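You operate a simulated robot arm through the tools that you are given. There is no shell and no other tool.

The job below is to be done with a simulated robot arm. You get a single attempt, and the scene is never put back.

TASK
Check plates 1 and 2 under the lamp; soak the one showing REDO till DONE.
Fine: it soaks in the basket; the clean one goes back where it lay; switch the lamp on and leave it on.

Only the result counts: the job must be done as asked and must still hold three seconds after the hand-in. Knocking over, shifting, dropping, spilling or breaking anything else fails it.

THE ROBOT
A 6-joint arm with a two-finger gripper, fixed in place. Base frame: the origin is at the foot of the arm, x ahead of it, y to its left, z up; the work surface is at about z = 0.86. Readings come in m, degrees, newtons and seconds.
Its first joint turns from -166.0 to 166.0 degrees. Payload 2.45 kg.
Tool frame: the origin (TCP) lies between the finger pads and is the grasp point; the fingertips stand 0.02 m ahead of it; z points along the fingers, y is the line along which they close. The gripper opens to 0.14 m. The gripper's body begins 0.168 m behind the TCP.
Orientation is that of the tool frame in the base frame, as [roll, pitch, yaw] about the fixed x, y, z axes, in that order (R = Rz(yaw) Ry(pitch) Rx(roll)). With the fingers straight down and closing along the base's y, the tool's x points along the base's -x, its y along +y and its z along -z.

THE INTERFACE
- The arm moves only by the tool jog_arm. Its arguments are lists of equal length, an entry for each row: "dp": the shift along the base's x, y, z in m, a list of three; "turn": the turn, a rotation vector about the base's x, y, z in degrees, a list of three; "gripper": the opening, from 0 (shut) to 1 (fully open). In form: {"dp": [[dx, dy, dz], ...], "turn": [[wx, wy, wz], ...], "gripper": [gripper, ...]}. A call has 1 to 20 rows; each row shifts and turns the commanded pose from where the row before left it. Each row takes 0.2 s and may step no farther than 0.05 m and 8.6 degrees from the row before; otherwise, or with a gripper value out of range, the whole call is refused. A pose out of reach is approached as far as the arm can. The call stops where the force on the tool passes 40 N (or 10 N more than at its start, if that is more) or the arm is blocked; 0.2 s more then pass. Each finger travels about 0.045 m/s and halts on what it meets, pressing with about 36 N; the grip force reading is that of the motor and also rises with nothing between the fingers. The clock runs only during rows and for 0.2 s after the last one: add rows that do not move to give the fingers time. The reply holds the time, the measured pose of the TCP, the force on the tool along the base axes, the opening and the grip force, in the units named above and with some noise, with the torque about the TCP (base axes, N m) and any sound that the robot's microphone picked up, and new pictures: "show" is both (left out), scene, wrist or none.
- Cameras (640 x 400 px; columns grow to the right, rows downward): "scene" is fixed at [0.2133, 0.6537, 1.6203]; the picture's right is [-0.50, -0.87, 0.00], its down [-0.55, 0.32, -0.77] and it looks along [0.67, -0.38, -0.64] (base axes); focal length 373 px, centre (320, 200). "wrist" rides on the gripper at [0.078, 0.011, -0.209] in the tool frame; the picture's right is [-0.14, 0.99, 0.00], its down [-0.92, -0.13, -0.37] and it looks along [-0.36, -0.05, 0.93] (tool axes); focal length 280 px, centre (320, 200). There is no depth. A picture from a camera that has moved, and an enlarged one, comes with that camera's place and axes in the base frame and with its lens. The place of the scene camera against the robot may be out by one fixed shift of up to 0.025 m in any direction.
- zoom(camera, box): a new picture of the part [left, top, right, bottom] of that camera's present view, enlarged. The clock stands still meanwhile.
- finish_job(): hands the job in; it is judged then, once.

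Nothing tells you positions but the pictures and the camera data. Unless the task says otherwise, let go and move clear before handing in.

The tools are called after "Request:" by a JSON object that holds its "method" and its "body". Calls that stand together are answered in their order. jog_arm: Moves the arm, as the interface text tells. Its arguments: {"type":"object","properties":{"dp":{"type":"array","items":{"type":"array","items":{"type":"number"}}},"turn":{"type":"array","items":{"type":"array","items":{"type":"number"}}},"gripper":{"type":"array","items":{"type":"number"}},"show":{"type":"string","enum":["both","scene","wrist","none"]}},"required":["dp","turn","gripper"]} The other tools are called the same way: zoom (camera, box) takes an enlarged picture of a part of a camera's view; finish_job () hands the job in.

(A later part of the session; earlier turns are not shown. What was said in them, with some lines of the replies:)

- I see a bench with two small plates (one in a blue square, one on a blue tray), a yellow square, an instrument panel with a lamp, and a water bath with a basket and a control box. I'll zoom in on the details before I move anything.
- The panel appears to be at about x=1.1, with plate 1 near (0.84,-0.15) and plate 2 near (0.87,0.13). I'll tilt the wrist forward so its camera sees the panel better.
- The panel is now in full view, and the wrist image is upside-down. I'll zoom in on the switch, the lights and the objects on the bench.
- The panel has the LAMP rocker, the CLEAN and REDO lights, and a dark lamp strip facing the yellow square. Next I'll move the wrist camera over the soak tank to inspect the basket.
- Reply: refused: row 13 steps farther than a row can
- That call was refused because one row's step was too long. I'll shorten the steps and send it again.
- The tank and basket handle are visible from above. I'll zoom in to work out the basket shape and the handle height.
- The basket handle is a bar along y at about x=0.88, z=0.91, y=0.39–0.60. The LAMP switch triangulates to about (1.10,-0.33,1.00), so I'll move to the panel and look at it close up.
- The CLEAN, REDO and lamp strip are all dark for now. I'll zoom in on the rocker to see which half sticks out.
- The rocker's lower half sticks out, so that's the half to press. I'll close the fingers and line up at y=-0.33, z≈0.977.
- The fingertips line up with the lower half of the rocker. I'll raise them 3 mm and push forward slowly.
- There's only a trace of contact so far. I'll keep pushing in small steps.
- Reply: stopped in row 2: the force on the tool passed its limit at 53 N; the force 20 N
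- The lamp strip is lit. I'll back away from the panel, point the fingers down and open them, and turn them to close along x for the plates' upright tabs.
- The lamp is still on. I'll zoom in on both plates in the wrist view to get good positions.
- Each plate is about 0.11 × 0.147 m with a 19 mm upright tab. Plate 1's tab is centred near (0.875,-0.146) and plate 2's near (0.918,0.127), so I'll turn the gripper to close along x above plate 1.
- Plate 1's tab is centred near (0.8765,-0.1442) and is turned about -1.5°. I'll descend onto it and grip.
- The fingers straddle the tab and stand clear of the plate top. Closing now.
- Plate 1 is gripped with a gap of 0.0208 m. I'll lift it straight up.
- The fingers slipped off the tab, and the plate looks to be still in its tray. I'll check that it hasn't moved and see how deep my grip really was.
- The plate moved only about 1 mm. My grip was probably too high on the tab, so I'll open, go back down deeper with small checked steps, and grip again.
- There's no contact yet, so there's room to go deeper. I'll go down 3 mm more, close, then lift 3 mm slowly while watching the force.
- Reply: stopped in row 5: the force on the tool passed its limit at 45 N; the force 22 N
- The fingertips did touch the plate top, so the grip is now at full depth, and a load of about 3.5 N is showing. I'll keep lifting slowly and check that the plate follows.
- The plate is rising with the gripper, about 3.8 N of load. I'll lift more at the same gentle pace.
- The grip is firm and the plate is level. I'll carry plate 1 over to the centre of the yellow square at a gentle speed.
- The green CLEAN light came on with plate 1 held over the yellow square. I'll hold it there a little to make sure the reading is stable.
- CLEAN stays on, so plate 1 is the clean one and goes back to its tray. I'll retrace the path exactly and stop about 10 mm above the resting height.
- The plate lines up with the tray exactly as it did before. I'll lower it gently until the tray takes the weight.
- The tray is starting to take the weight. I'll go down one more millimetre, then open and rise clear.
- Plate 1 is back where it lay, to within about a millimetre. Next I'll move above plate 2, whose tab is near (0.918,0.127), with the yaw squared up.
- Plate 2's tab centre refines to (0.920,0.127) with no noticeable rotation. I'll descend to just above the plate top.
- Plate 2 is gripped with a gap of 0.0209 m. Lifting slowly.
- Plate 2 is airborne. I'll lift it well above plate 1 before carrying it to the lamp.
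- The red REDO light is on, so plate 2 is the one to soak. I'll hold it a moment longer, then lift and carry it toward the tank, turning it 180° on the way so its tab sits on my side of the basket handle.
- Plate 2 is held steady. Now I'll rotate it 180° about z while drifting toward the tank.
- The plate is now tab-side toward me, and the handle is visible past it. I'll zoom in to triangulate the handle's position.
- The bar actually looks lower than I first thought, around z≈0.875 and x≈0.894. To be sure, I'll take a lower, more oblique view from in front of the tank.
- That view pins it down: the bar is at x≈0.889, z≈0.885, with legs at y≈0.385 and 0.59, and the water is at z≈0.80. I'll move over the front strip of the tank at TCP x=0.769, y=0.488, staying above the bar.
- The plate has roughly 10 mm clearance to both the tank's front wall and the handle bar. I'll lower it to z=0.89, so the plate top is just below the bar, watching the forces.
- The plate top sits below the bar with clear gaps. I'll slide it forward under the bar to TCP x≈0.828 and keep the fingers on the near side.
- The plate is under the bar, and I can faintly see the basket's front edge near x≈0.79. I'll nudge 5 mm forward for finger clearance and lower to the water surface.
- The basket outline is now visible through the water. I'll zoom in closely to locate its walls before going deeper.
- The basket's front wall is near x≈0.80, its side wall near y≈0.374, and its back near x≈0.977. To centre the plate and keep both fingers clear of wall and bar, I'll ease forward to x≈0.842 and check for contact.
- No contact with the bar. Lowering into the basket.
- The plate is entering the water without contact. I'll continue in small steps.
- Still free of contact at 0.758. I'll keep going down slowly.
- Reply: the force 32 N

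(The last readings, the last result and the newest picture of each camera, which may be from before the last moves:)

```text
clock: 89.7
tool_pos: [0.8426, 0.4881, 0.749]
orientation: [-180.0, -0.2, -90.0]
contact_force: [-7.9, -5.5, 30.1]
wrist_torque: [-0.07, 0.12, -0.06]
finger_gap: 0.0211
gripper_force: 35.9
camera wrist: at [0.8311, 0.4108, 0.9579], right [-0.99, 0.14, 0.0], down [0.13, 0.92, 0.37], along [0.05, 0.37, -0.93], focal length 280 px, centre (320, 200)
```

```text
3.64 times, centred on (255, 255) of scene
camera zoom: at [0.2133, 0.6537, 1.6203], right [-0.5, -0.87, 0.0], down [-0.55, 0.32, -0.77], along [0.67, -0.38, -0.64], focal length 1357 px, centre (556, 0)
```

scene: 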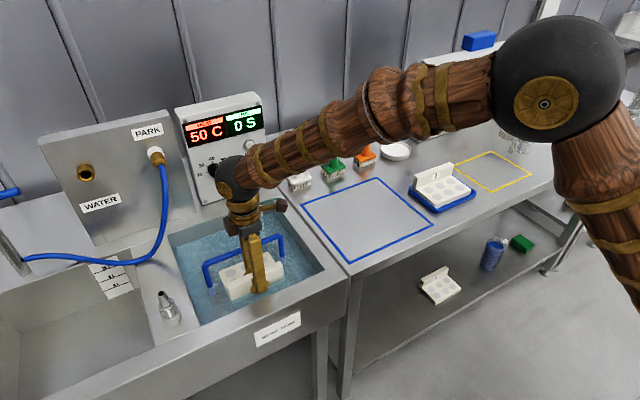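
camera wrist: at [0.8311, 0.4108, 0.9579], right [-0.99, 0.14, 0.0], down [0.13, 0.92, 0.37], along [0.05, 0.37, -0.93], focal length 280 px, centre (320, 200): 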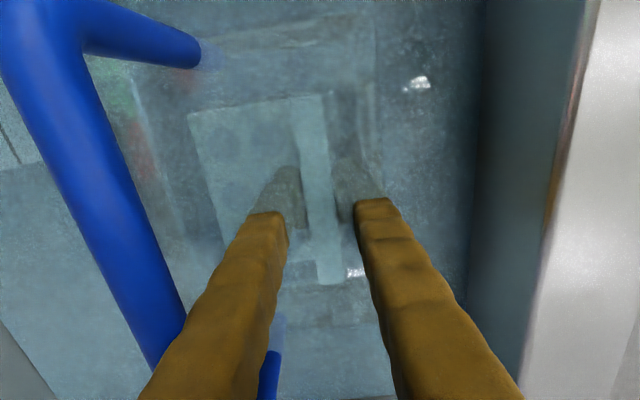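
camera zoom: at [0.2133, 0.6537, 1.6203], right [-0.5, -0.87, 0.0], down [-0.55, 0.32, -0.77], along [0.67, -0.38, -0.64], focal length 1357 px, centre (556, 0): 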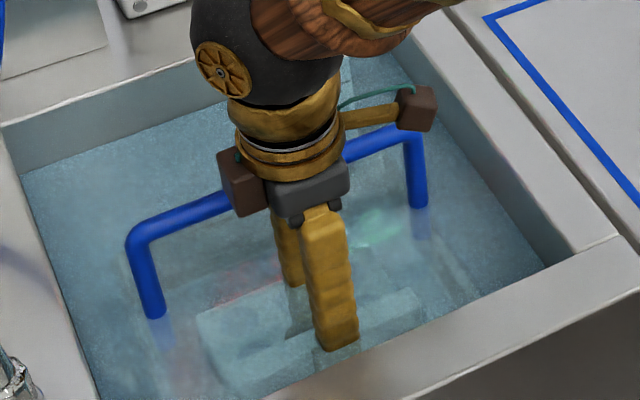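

The plate is on the basket floor; contact began at z≈0.7527. I'll back off 3 mm to take the pressure off, then open only slightly to stay clear of bar and wall.

Request:
{"method": "jog_arm", "body": {"dp": [[0, 0, 0.002], [0, 0, 0.0015], [0, 0, 0]], "turn": [[0, 0, 0], [0, 0, 0], [0, 0, 0]], "gripper": [0, 0, 0], "show": "none"}}

Request:
{"method": "jog_arm", "body": {"dp": [[0, 0, 0], [0, 0, 0], [0, 0, 0]], "turn": [[0, 0, 0], [0, 0, 0], [0, 0, 0]], "gripper": [0.22, 0.22, 0.22], "show": "wrist"}}

Request:
{"method": "zoom", "body": {"camera": "scene", "box": [180, 200, 330, 310]}}

```text
clock: 90.5
tool_pos: [0.8429, 0.4879, 0.7509]
orientation: [179.9, -0.1, -90.0]
contact_force: [-0.4, 0.3, -3.2]
wrist_torque: [0.0, 0.08, 0.01]
finger_gap: 0.0206
gripper_force: 36.4
```

```text
clock: 91.3
tool_pos: [0.8426, 0.4881, 0.7512]
orientation: [180.0, 0.0, -89.9]
contact_force: [0.1, 0.9, -0.5]
wrist_torque: [-0.04, -0.04, 0.01]
finger_gap: 0.0306
gripper_force: 0.0
camera wrist: at [0.831, 0.4104, 0.9596], right [-0.99, 0.14, 0.0], down [0.13, 0.92, 0.37], along [0.05, 0.36, -0.93], focal length 280 px, centre (320, 200)
```

wrist: 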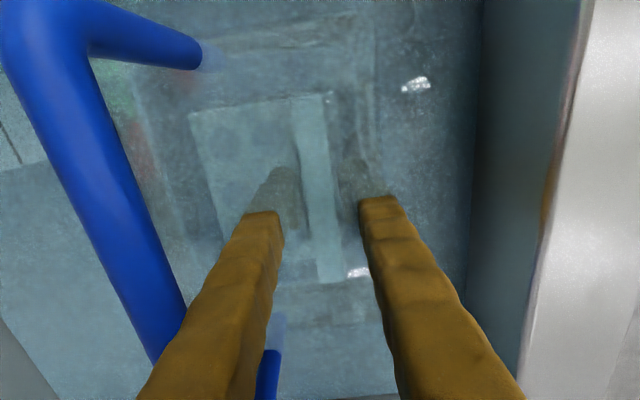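

```text
3.64 times, centred on (255, 255) of scene
camera zoom: at [0.2133, 0.6537, 1.6203], right [-0.5, -0.87, 0.0], down [-0.55, 0.32, -0.77], along [0.67, -0.38, -0.64], focal length 1357 px, centre (556, 0)
```

zoom: 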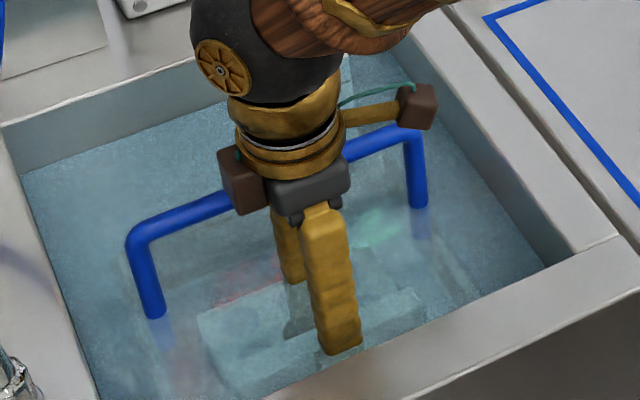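

The plate is released in the basket. I'll raise the fingers straight up and watch that nothing drags.

Request:
{"method": "jog_arm", "body": {"dp": [[0, 0, 0.004], [0, 0, 0.008], [0, 0, 0.012], [0, 0, 0.012], [0, 0, 0.014], [0, 0, 0.02], [0, 0, 0.02], [0, 0, 0.02], [0, 0, 0.02], [0, 0, 0]], "turn": [[0, 0, 0], [0, 0, 0], [0, 0, 0], [0, 0, 0], [0, 0, 0], [0, 0, 0], [0, 0, 0], [0, 0, 0], [0, 0, 0], [0, 0, 0]], "gripper": [0.22, 0.22, 0.22, 0.22, 0.22, 0.22, 0.22, 0.22, 0.22, 0.22]}}

Request:
{"method": "zoom", "body": {"camera": "wrist", "box": [80, 20, 400, 330]}}

Request:
{"method": "zoom", "body": {"camera": "scene", "box": [170, 190, 350, 330]}}

```text
clock: 93.5
tool_pos: [0.8439, 0.4895, 0.8819]
orientation: [-179.9, -0.1, -90.1]
contact_force: [0.2, -0.7, 0.2]
wrist_torque: [0.02, -0.01, 0.0]
finger_gap: 0.0309
gripper_force: 0.0
camera wrist: at [0.8308, 0.4111, 1.0901], right [-0.99, 0.14, 0.0], down [0.13, 0.92, 0.37], along [0.05, 0.36, -0.93], focal length 280 px, centre (320, 200)
```

scene: 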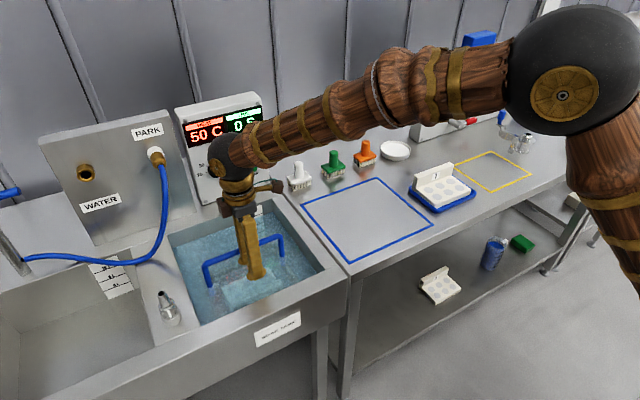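
wrist: 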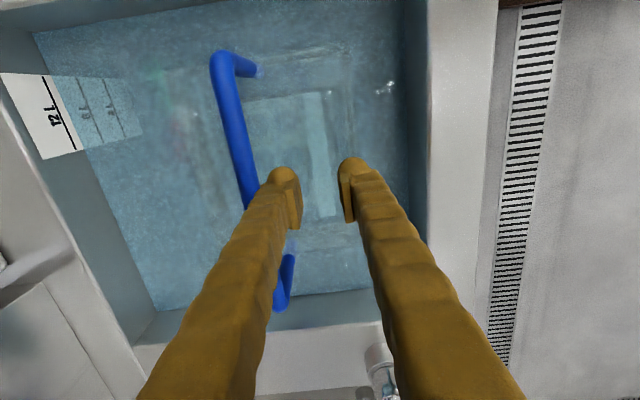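

```text
1.29 times, centred on (240, 175) of wrist
camera zoom: at [0.8308, 0.4111, 1.0901], right [-0.99, 0.14, 0.0], down [0.13, 0.92, 0.37], along [0.05, 0.36, -0.93], focal length 362 px, centre (423, 232)
```

zoom: 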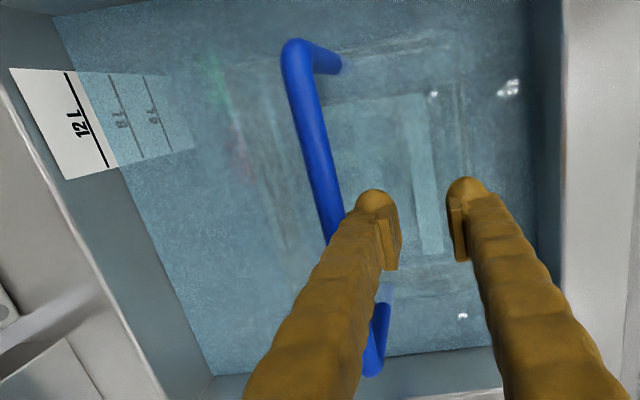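

```text
2.86 times, centred on (260, 260) of scene
camera zoom: at [0.2133, 0.6537, 1.6203], right [-0.5, -0.87, 0.0], down [-0.55, 0.32, -0.77], along [0.67, -0.38, -0.64], focal length 1066 px, centre (491, 29)
```

zoom: 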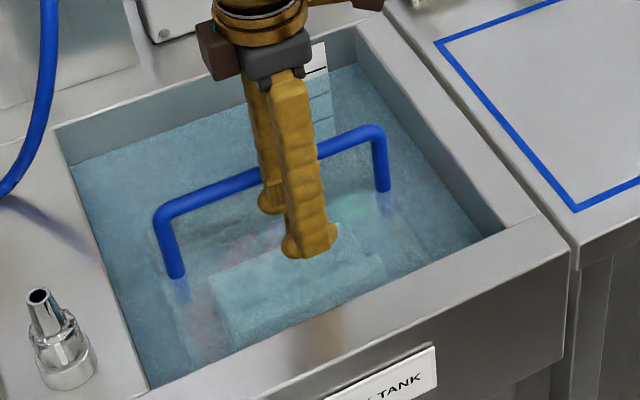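

Plate 2 is sitting inside the basket, under water. Next I'll rise clear, turn the gripper back to face forward, and look at the control box to find the SOAK button.

Request:
{"method": "jog_arm", "body": {"dp": [[0, 0, 0.03], [0, 0, 0.04], [0, 0, 0.04], [-0.02, 0, 0.03], [-0.02, -0.005, 0.02], [-0.02, -0.005, 0.01], [-0.02, -0.005, 0], [-0.02, -0.005, 0], [-0.01, -0.005, 0], [0, -0.005, 0], [0, -0.005, 0], [0, -0.005, 0], [0, -0.005, 0], [0, -0.005, 0], [0, 0, 0]], "turn": [[0, 0, 0], [0, 0, 0], [0, 0, 0], [0, 0, -8.2], [0, 0, -8.2], [0, 0, -8.2], [0, 0, -8.2], [0, 0, -8.2], [0, 0, -8.2], [0, 0, -8.2], [0, 0, -8.2], [0, 0, -8.2], [0, 0, -8.2], [0, 0, -8], [0, 0, 0]], "gripper": [0.22, 0.22, 0.22, 0.22, 0.22, 0.22, 0.5, 0.8, 1, 1, 1, 1, 1, 1, 1], "show": "wrist"}}

Request:
{"method": "jog_arm", "body": {"dp": [[0, 0, 0], [0, 0, 0], [0, 0, 0], [0, 0, 0], [0, 0, 0], [0, 0, 0], [0, 0, 0], [0, 0, 0]], "turn": [[0, -7.5, 0], [0, -7.5, 0], [0, -7.5, 0], [0, -7.5, 0], [0, -7.5, 0], [0, -7.5, 0], [0, -7.5, 0], [0, -7.5, 0]], "gripper": [1, 1, 1, 1, 1, 1, 1, 1]}}

```text
clock: 96.7
tool_pos: [0.7329, 0.4389, 1.0517]
orientation: [180.0, -0.1, 179.8]
contact_force: [0.9, 0.6, -0.5]
wrist_torque: [0.02, 0.02, -0.04]
finger_gap: 0.1403
gripper_force: 0.0
camera wrist: at [0.6535, 0.4496, 1.2598], right [0.14, 0.99, 0.0], down [0.92, -0.13, 0.37], along [0.36, -0.05, -0.93], focal length 280 px, centre (320, 200)
```

wrist: 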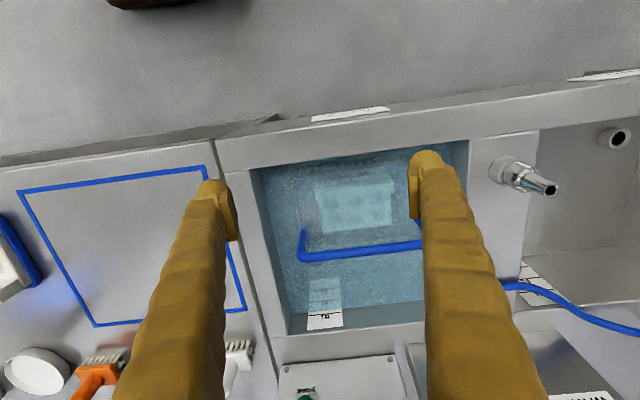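

```text
clock: 98.5
tool_pos: [0.7327, 0.4382, 1.0507]
orientation: [180.0, 59.9, 179.9]
contact_force: [-0.8, -0.1, -0.4]
wrist_torque: [-0.01, 0.02, 0.02]
finger_gap: 0.1399
gripper_force: 0.1
camera wrist: at [0.5114, 0.4495, 1.0875], right [0.07, 0.99, 0.12], down [0.14, -0.13, 0.98], along [0.99, -0.05, -0.15], focal length 280 px, centre (320, 200)
```

scene: 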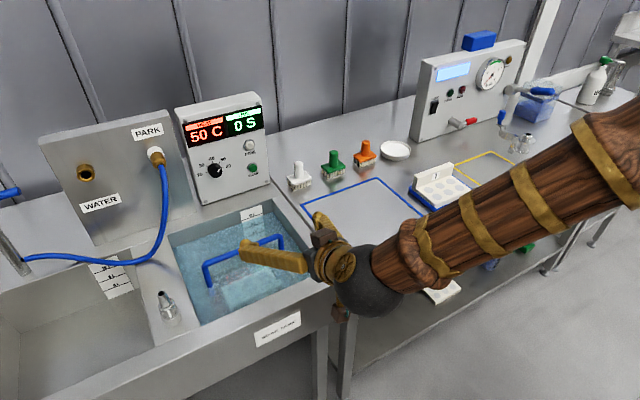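
wrist: 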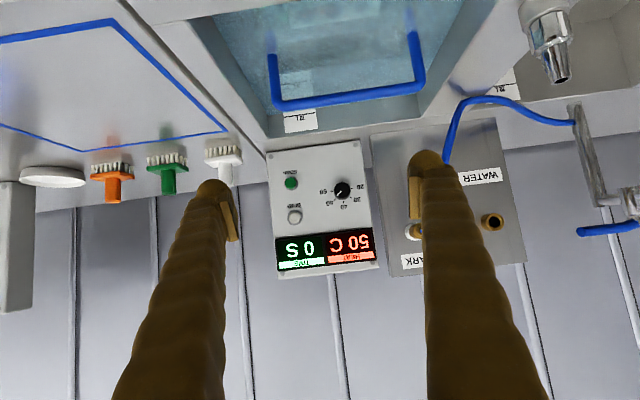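

I have a good view of the control box, again upside-down. I'll zoom in to locate the SOAK button and the displays.

Request:
{"method": "zoom", "body": {"camera": "wrist", "box": [255, 130, 395, 290]}}

Request:
{"method": "zoom", "body": {"camera": "scene", "box": [170, 80, 290, 220]}}

Request:
{"method": "zoom", "body": {"camera": "scene", "box": [235, 130, 275, 185]}}

```text
2.50 times, centred on (325, 210) of wrist
camera zoom: at [0.5114, 0.4495, 1.0875], right [0.07, 0.99, 0.12], down [0.14, -0.13, 0.98], along [0.99, -0.05, -0.15], focal length 701 px, centre (308, 175)
```

zoom: 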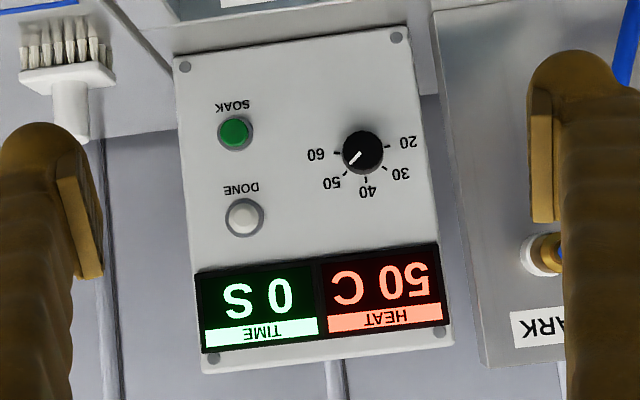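

```text
2.86 times, centred on (230, 150) of scene
camera zoom: at [0.2133, 0.6537, 1.6203], right [-0.5, -0.87, 0.0], down [-0.55, 0.32, -0.77], along [0.67, -0.38, -0.64], focal length 1066 px, centre (577, 343)
```

zoom: 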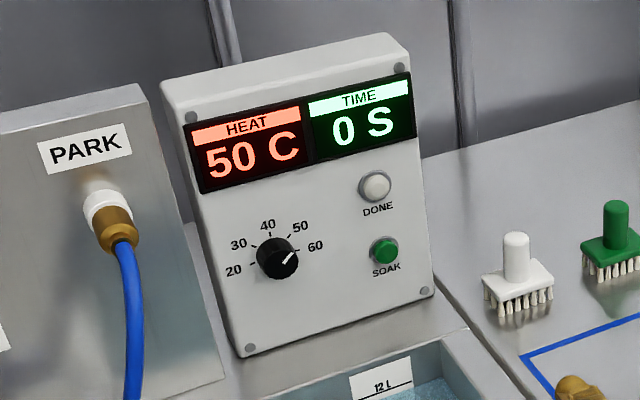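

```text
7.27 times, centred on (255, 158) of scene
camera zoom: at [0.2133, 0.6537, 1.6203], right [-0.5, -0.87, 0.0], down [-0.55, 0.32, -0.77], along [0.67, -0.38, -0.64], focal length 2715 px, centre (793, 509)
```

zoom: 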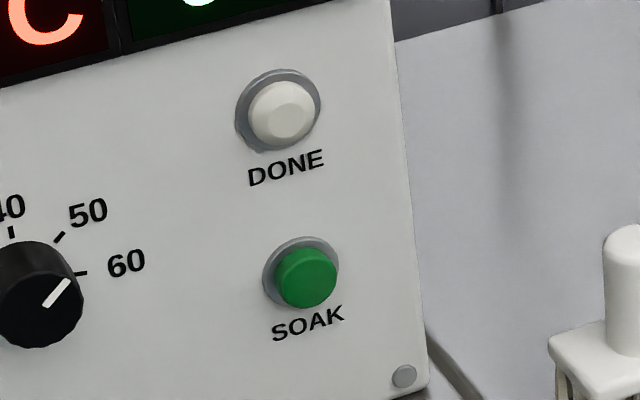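

SOAK triangulates to about (1.148,0.354,0.938) and is a raised green push button; DONE is a lamp, and the heat is set to 50. I'll close the fingers and move in front of the button.

Request:
{"method": "jog_arm", "body": {"dp": [[0.03, -0.0095, -0.01], [0.04, -0.0095, -0.013], [0.04, -0.0095, -0.013], [0.04, -0.0095, -0.013], [0.04, -0.0095, -0.013], [0.04, -0.0095, -0.013], [0.04, -0.0095, -0.013], [0.035, -0.0095, -0.013], [0.025, -0.0085, -0.013], [0.015, 0, -0.002], [0, 0, 0]], "turn": [[0, 0, 0], [0, 0, 0], [0, 0, 0], [0, 0, 0], [0, 0, 0], [0, 0, 0], [0, 0, 0], [0, 0, 0], [0, 0, 0], [0, 0, 0], [0, 0, 0]], "gripper": [0, 0, 0, 0, 0, 0, 0, 0, 0, 0, 0]}}

Request:
{"method": "zoom", "body": {"camera": "wrist", "box": [250, 130, 400, 290]}}

Request:
{"method": "zoom", "body": {"camera": "scene", "box": [200, 110, 300, 210]}}

```text
clock: 100.9
tool_pos: [1.0781, 0.3548, 0.9343]
orientation: [179.9, 60.1, 179.8]
contact_force: [0.4, -0.4, -0.7]
wrist_torque: [-0.01, 0.04, 0.02]
finger_gap: 0.0001
gripper_force: 29.6
camera wrist: at [0.8571, 0.3652, 0.9703], right [0.07, 0.99, 0.12], down [0.14, -0.13, 0.98], along [0.99, -0.05, -0.15], focal length 280 px, centre (320, 200)
```

scene: 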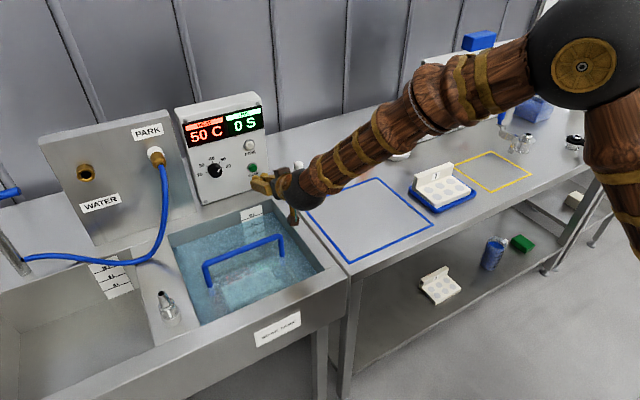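
wrist: 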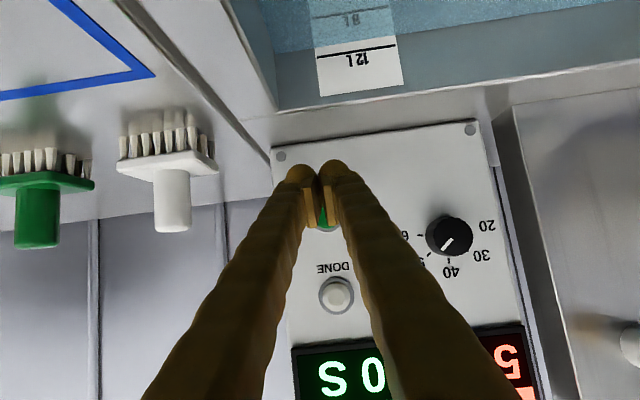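

```text
2.50 times, centred on (325, 210) of wrist
camera zoom: at [0.8571, 0.3652, 0.9703], right [0.07, 0.99, 0.12], down [0.14, -0.13, 0.98], along [0.99, -0.05, -0.15], focal length 701 px, centre (308, 175)
```

zoom: 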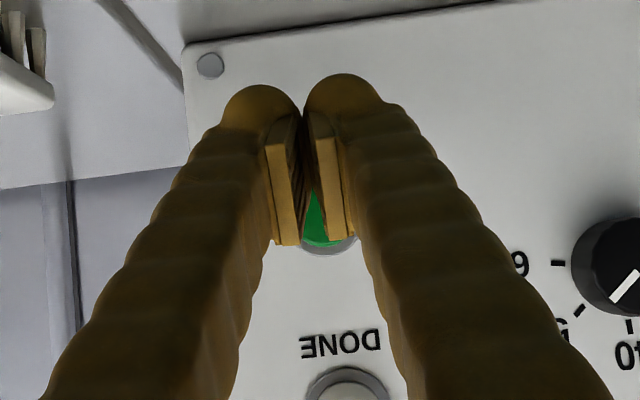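

```text
4.00 times, centred on (250, 160) of scene
camera zoom: at [0.2133, 0.6537, 1.6203], right [-0.5, -0.87, 0.0], down [-0.55, 0.32, -0.77], along [0.67, -0.38, -0.64], focal length 1493 px, centre (600, 360)
```

zoom: 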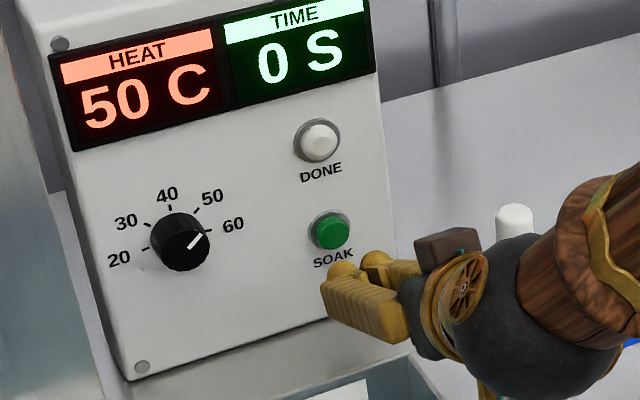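

The fingertips line up with the SOAK button. Pressing forward slowly.

Request:
{"method": "jog_arm", "body": {"dp": [[0.014, 0, 0.001], [0.012, 0, 0], [0.008, 0, 0], [0.004, 0, 0], [0.003, 0, 0], [0.003, 0, 0], [0.003, 0, 0]], "turn": [[0, 0, 0], [0, 0, 0], [0, 0, 0], [0, 0, 0], [0, 0, 0], [0, 0, 0], [0, 0, 0]], "gripper": [0, 0, 0, 0, 0, 0, 0]}}

Request:
{"method": "zoom", "body": {"camera": "scene", "box": [170, 80, 300, 210]}}

```text
clock: 102.5
tool_pos: [1.1237, 0.3549, 0.9364]
orientation: [180.0, 59.9, 179.8]
contact_force: [-35.1, -5.2, 7.7]
wrist_torque: [0.08, -0.4, -0.16]
finger_gap: 0.0062
gripper_force: 29.5
heard: click
camera wrist: at [0.9037, 0.3655, 0.9731], right [0.07, 0.99, 0.12], down [0.14, -0.13, 0.98], along [0.99, -0.05, -0.15], focal length 280 px, centre (320, 200)
```

scene: 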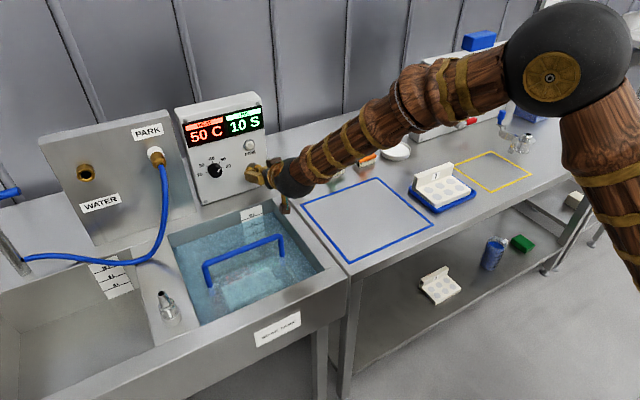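
wrist: 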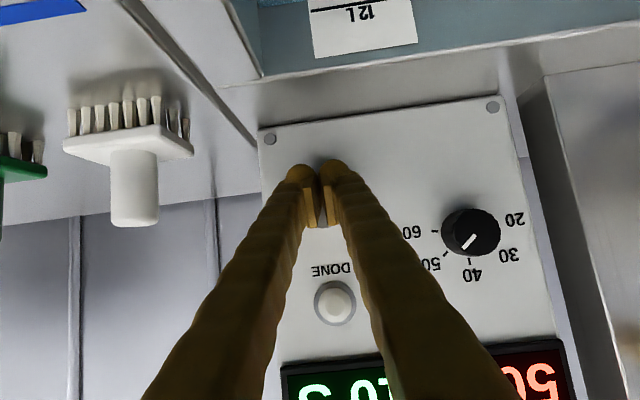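

```text
3.08 times, centred on (235, 145) of scene
camera zoom: at [0.2133, 0.6537, 1.6203], right [-0.5, -0.87, 0.0], down [-0.55, 0.32, -0.77], along [0.67, -0.38, -0.64], focal length 1148 px, centre (582, 369)
```

zoom: 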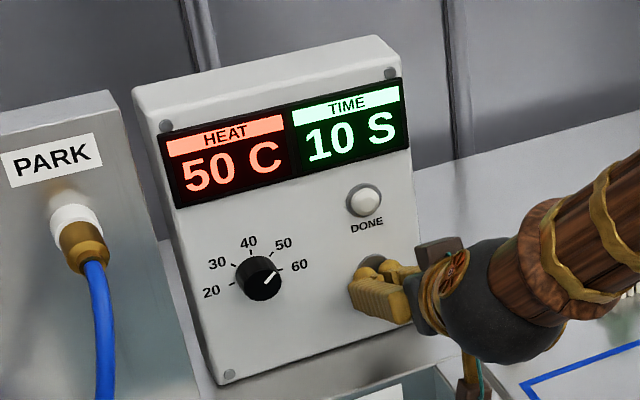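

The button clicked and the timer shows 10 S. I'll back straight off, then wait for DONE.

Request:
{"method": "jog_arm", "body": {"dp": [[-0.015, 0, 0], [-0.03, 0, 0.002], [-0.035, 0.002, 0.01], [-0.04, 0.005, 0.012], [-0.04, 0.005, 0.012], [-0.04, 0.005, 0.012], [-0.04, 0.005, 0.012], [-0.04, 0.005, 0.012], [-0.04, 0.005, 0.012], [0, 0, 0]], "turn": [[0, 0, 0], [0, 0, 0], [0, 0, 0], [0, 0, 0], [0, 0, 0], [0, 0, 0], [0, 0, 0], [0, 0, 0], [0, 0, 0], [0, 0, 0]], "gripper": [0, 0, 0, 0, 0, 0, 0, 0, 0, 0]}}

Request:
{"method": "zoom", "body": {"camera": "scene", "box": [170, 80, 300, 210]}}

Request:
{"method": "zoom", "body": {"camera": "scene", "box": [170, 190, 350, 330]}}

```text
clock: 104.7
tool_pos: [0.8067, 0.3879, 1.0208]
orientation: [-180.0, 60.0, 180.0]
contact_force: [0.3, 0.4, 0.6]
wrist_torque: [0.0, 0.01, -0.01]
finger_gap: 0.0001
gripper_force: 30.0
camera wrist: at [0.585, 0.3987, 1.057], right [0.07, 0.99, 0.12], down [0.14, -0.13, 0.98], along [0.99, -0.05, -0.15], focal length 280 px, centre (320, 200)
```

scene: 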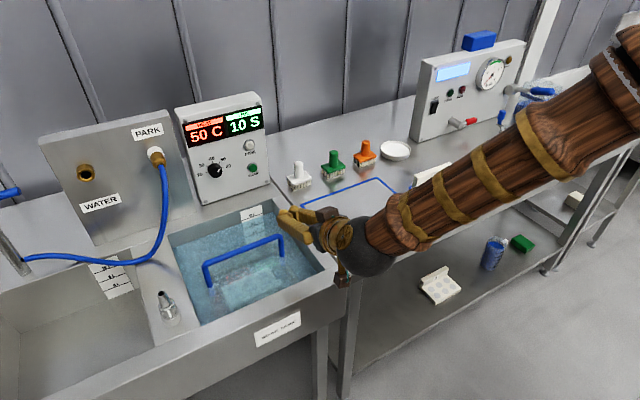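
wrist: 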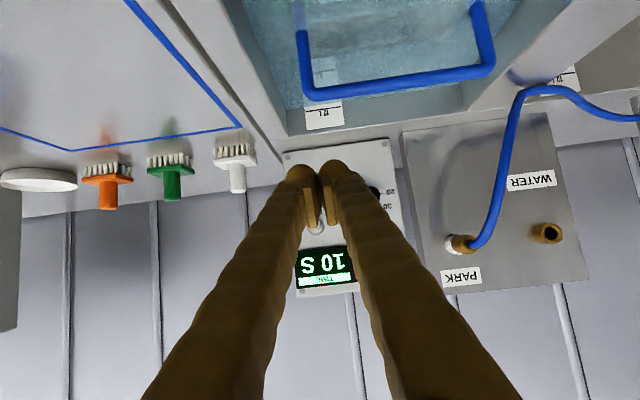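

```text
3.08 times, centred on (235, 145) of scene
camera zoom: at [0.2133, 0.6537, 1.6203], right [-0.5, -0.87, 0.0], down [-0.55, 0.32, -0.77], along [0.67, -0.38, -0.64], focal length 1148 px, centre (582, 369)
```

zoom: 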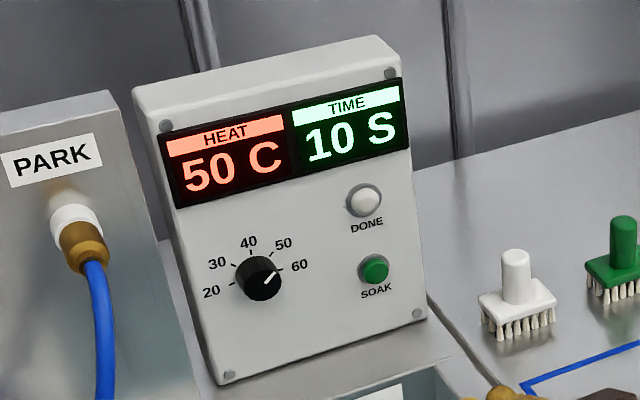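

```text
2.86 times, centred on (260, 260) of scene
camera zoom: at [0.2133, 0.6537, 1.6203], right [-0.5, -0.87, 0.0], down [-0.55, 0.32, -0.77], along [0.67, -0.38, -0.64], focal length 1066 px, centre (491, 29)
```

zoom: 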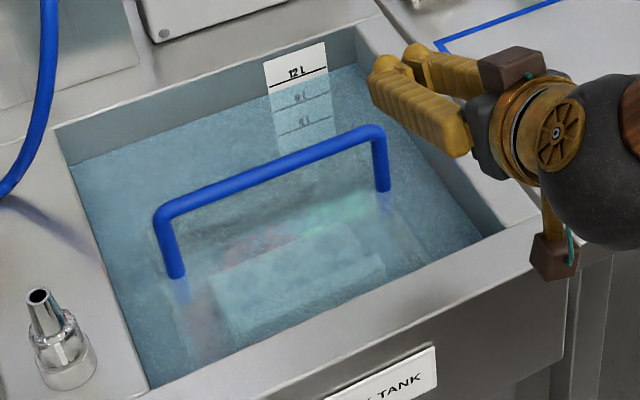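

The display still reads 10 S. I'll wait a couple of seconds to see whether it counts.

Request:
{"method": "jog_arm", "body": {"dp": [[0, 0, 0], [0, 0, 0], [0, 0, 0], [0, 0, 0], [0, 0, 0], [0, 0, 0], [0, 0, 0], [0, 0, 0], [0, 0, 0], [0, 0, 0]], "turn": [[0, 0, 0], [0, 0, 0], [0, 0, 0], [0, 0, 0], [0, 0, 0], [0, 0, 0], [0, 0, 0], [0, 0, 0], [0, 0, 0], [0, 0, 0]], "gripper": [0, 0, 0, 0, 0, 0, 0, 0, 0, 0]}}

Request:
{"method": "zoom", "body": {"camera": "scene", "box": [170, 80, 300, 210]}}

```text
clock: 106.9
tool_pos: [0.8067, 0.3885, 1.0213]
orientation: [179.9, 60.0, -180.0]
contact_force: [-0.1, 0.0, 0.0]
wrist_torque: [-0.02, 0.01, -0.01]
finger_gap: 0.0
gripper_force: 29.6
camera wrist: at [0.5853, 0.3987, 1.057], right [0.07, 0.99, 0.12], down [0.14, -0.13, 0.98], along [0.99, -0.05, -0.15], focal length 280 px, centre (320, 200)
```

scene: 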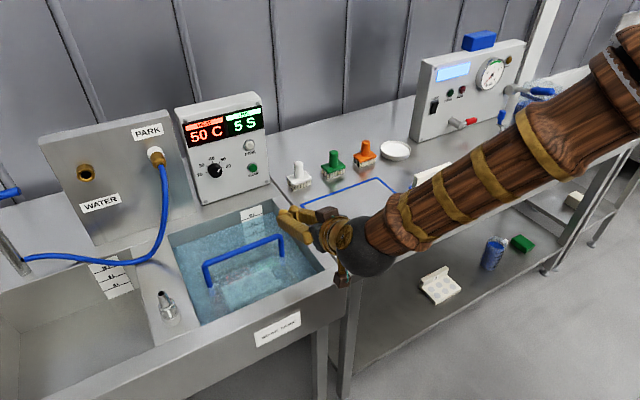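
wrist: 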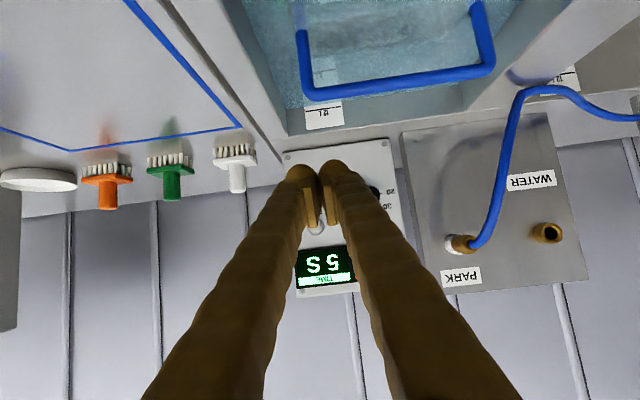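

```text
3.08 times, centred on (235, 145) of scene
camera zoom: at [0.2133, 0.6537, 1.6203], right [-0.5, -0.87, 0.0], down [-0.55, 0.32, -0.77], along [0.67, -0.38, -0.64], focal length 1148 px, centre (582, 369)
```

zoom: 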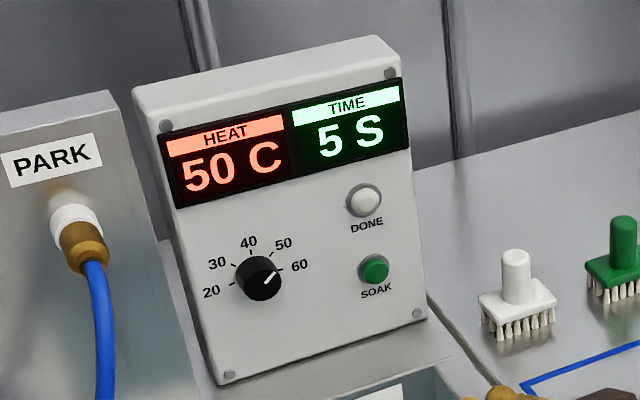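

It's counting down and now reads 5 S. I'll keep waiting for DONE.

Request:
{"method": "jog_arm", "body": {"dp": [[0, 0, 0], [0, 0, 0], [0, 0, 0], [0, 0, 0], [0, 0, 0], [0, 0, 0], [0, 0, 0], [0, 0, 0], [0, 0, 0], [0, 0, 0], [0, 0, 0], [0, 0, 0], [0, 0, 0], [0, 0, 0], [0, 0, 0], [0, 0, 0], [0, 0, 0], [0, 0, 0], [0, 0, 0], [0, 0, 0]], "turn": [[0, 0, 0], [0, 0, 0], [0, 0, 0], [0, 0, 0], [0, 0, 0], [0, 0, 0], [0, 0, 0], [0, 0, 0], [0, 0, 0], [0, 0, 0], [0, 0, 0], [0, 0, 0], [0, 0, 0], [0, 0, 0], [0, 0, 0], [0, 0, 0], [0, 0, 0], [0, 0, 0], [0, 0, 0], [0, 0, 0]], "gripper": [0, 0, 0, 0, 0, 0, 0, 0, 0, 0, 0, 0, 0, 0, 0, 0, 0, 0, 0, 0], "show": "none"}}

Request:
{"method": "jog_arm", "body": {"dp": [[0, 0, 0], [0, 0, 0], [0, 0, 0], [0, 0, 0], [0, 0, 0], [0, 0, 0], [0, 0, 0], [0, 0, 0], [0, 0, 0], [0, 0, 0], [0, 0, 0], [0, 0, 0]], "turn": [[0, 0, 0], [0, 0, 0], [0, 0, 0], [0, 0, 0], [0, 0, 0], [0, 0, 0], [0, 0, 0], [0, 0, 0], [0, 0, 0], [0, 0, 0], [0, 0, 0], [0, 0, 0]], "gripper": [0, 0, 0, 0, 0, 0, 0, 0, 0, 0, 0, 0], "show": "scene"}}

Request:
{"method": "zoom", "body": {"camera": "scene", "box": [170, 80, 300, 210]}}

```text
clock: 111.1
tool_pos: [0.8068, 0.3873, 1.0202]
orientation: [-180.0, 60.0, 179.9]
contact_force: [0.3, -0.4, 0.0]
wrist_torque: [0.0, 0.0, -0.01]
finger_gap: 0.0002
gripper_force: 29.8
```

```text
clock: 113.7
tool_pos: [0.8055, 0.3886, 1.0208]
orientation: [-180.0, 60.0, 180.0]
contact_force: [0.0, 0.1, 0.1]
wrist_torque: [-0.01, 0.02, -0.01]
finger_gap: 0.0
gripper_force: 29.6
```

scene: 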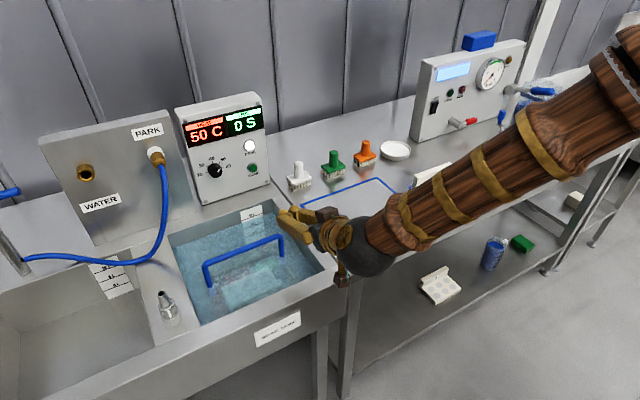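

```text
3.08 times, centred on (235, 145) of scene
camera zoom: at [0.2133, 0.6537, 1.6203], right [-0.5, -0.87, 0.0], down [-0.55, 0.32, -0.77], along [0.67, -0.38, -0.64], focal length 1148 px, centre (582, 369)
```

zoom: 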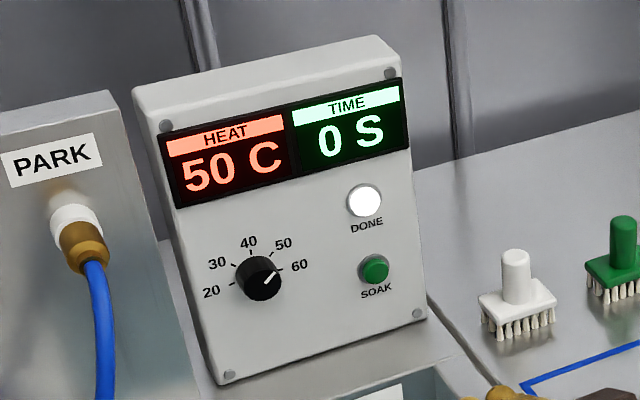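

The DONE lamp is lit and the timer is at 0. I'll move the arm well clear and check everything before handing in.

Request:
{"method": "jog_arm", "body": {"dp": [[-0.03, 0, 0.03], [-0.03, -0.02, 0.03], [-0.03, -0.025, 0.03], [-0.02, -0.03, 0.03], [-0.01, -0.035, 0.02], [-0.01, -0.04, 0.02], [-0.01, -0.04, 0.02], [0, -0.04, 0], [0, -0.04, 0], [0, -0.04, 0], [0, -0.04, 0], [0, -0.04, 0], [0, -0.02, 0], [0, 0, 0]], "turn": [[0, 0, 0], [0, 0, 0], [0, 0, 0], [0, 5, 0], [0, 5, 0], [0, 5, 0], [0, 5, 0], [0, 5, 0], [0, 5, 0], [0, 0, 0], [0, 0, 0], [0, 0, 0], [0, 0, 0], [0, 0, 0]], "gripper": [0, 0, 0, 0, 0.5, 0.5, 0.8, 1, 1, 1, 1, 1, 1, 1]}}

Request:
{"method": "zoom", "body": {"camera": "scene", "box": [160, 180, 360, 340]}}

Request:
{"method": "zoom", "body": {"camera": "scene", "box": [400, 150, 480, 220]}}

Request:
{"method": "zoom", "body": {"camera": "scene", "box": [400, 20, 600, 180]}}

```text
clock: 116.7
tool_pos: [0.6643, -0.0248, 1.2002]
orientation: [179.9, 30.0, 180.0]
contact_force: [-0.5, 0.1, 0.6]
wrist_torque: [0.02, 0.0, 0.01]
finger_gap: 0.1399
gripper_force: 0.0
camera wrist: at [0.4909, -0.0132, 1.3415], right [0.12, 0.99, 0.07], down [0.61, -0.13, 0.78], along [0.78, -0.05, -0.62], focal length 280 px, centre (320, 200)
```

scene: 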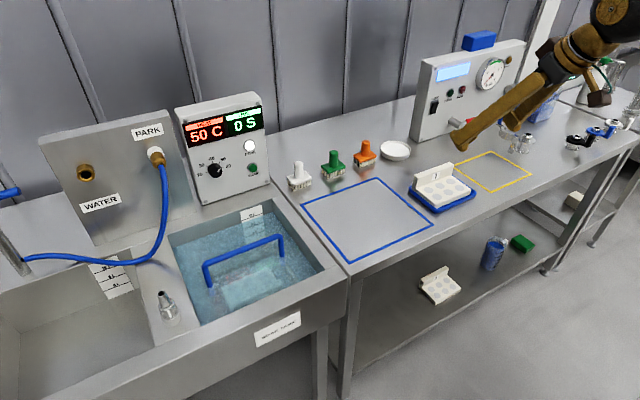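
wrist: 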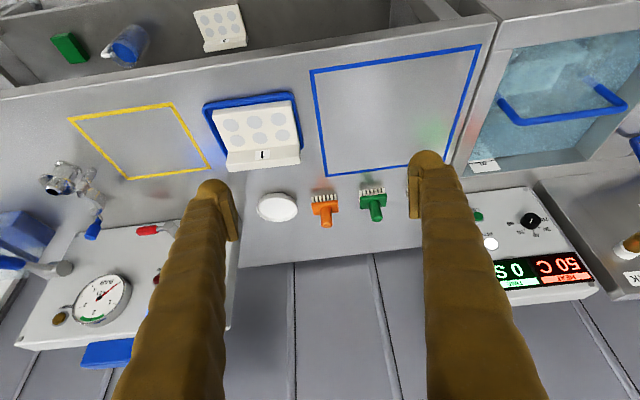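

```text
2.50 times, centred on (260, 260) of scene
camera zoom: at [0.2133, 0.6537, 1.6203], right [-0.5, -0.87, 0.0], down [-0.55, 0.32, -0.77], along [0.67, -0.38, -0.64], focal length 933 px, centre (470, 50)
```

zoom: 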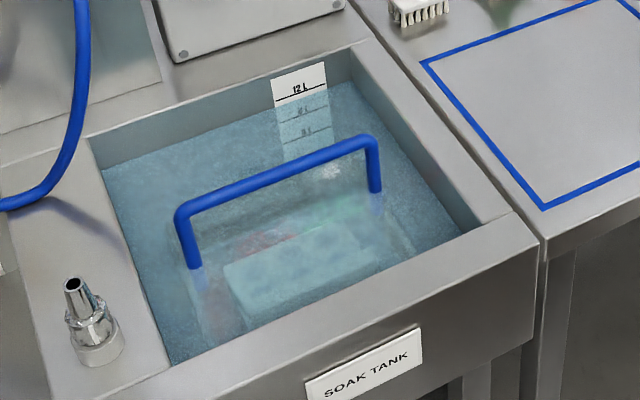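

```text
5.71 times, centred on (440, 185) of scene
camera zoom: at [0.2133, 0.6537, 1.6203], right [-0.5, -0.87, 0.0], down [-0.55, 0.32, -0.77], along [0.67, -0.38, -0.64], focal length 2133 px, centre (-366, 286)
```

zoom: 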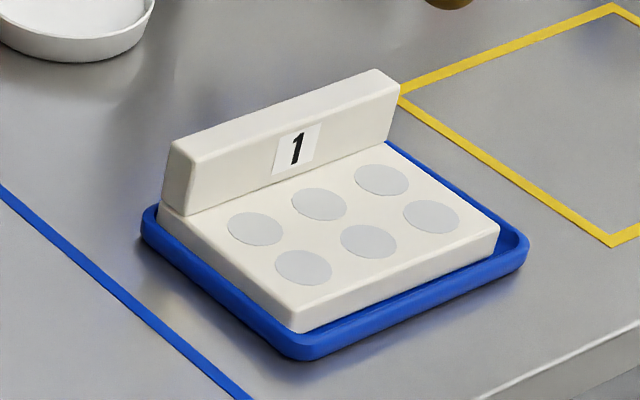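

```text
2.50 times, centred on (500, 100) of scene
camera zoom: at [0.2133, 0.6537, 1.6203], right [-0.5, -0.87, 0.0], down [-0.55, 0.32, -0.77], along [0.67, -0.38, -0.64], focal length 933 px, centre (-130, 450)
```

zoom: 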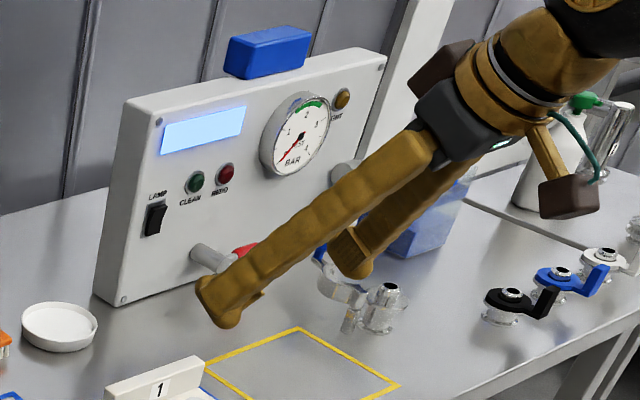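

Everything checks out: the lamp is on, plate 1 (CLEAN) is back in its tray, plate 2 (REDO) is submerged in the basket with DONE lit, and the arm is empty and clear. Handing in.

Request:
{"method": "finish_job", "body": {}}

```text
The job is handed in.
```

I finished the job and handed it in. Both plates were checked under the lamp: plate 1 showed CLEAN and plate 2 showed REDO.

- **Lamp:** I switched it on at the start and it was still on at hand-in.
- **Plate 1 (CLEAN):** It is back in its blue tray, about a millimetre or less from where it lay. My first grip slipped off while the plate was still in the tray and moved it about a millimetre; the second grip held.
- **Plate 2 (REDO):** It is under water inside the basket. I pressed SOAK, the timer ran down from 10 S, and the DONE light came on. I left the plate in the basket.

I read both plates while holding them just above the yellow square rather than setting them down; the lights came on clearly each time. In the last pictures, nothing else on the bench or in the tank looked shifted. The gripper was empty and clear when I handed in.
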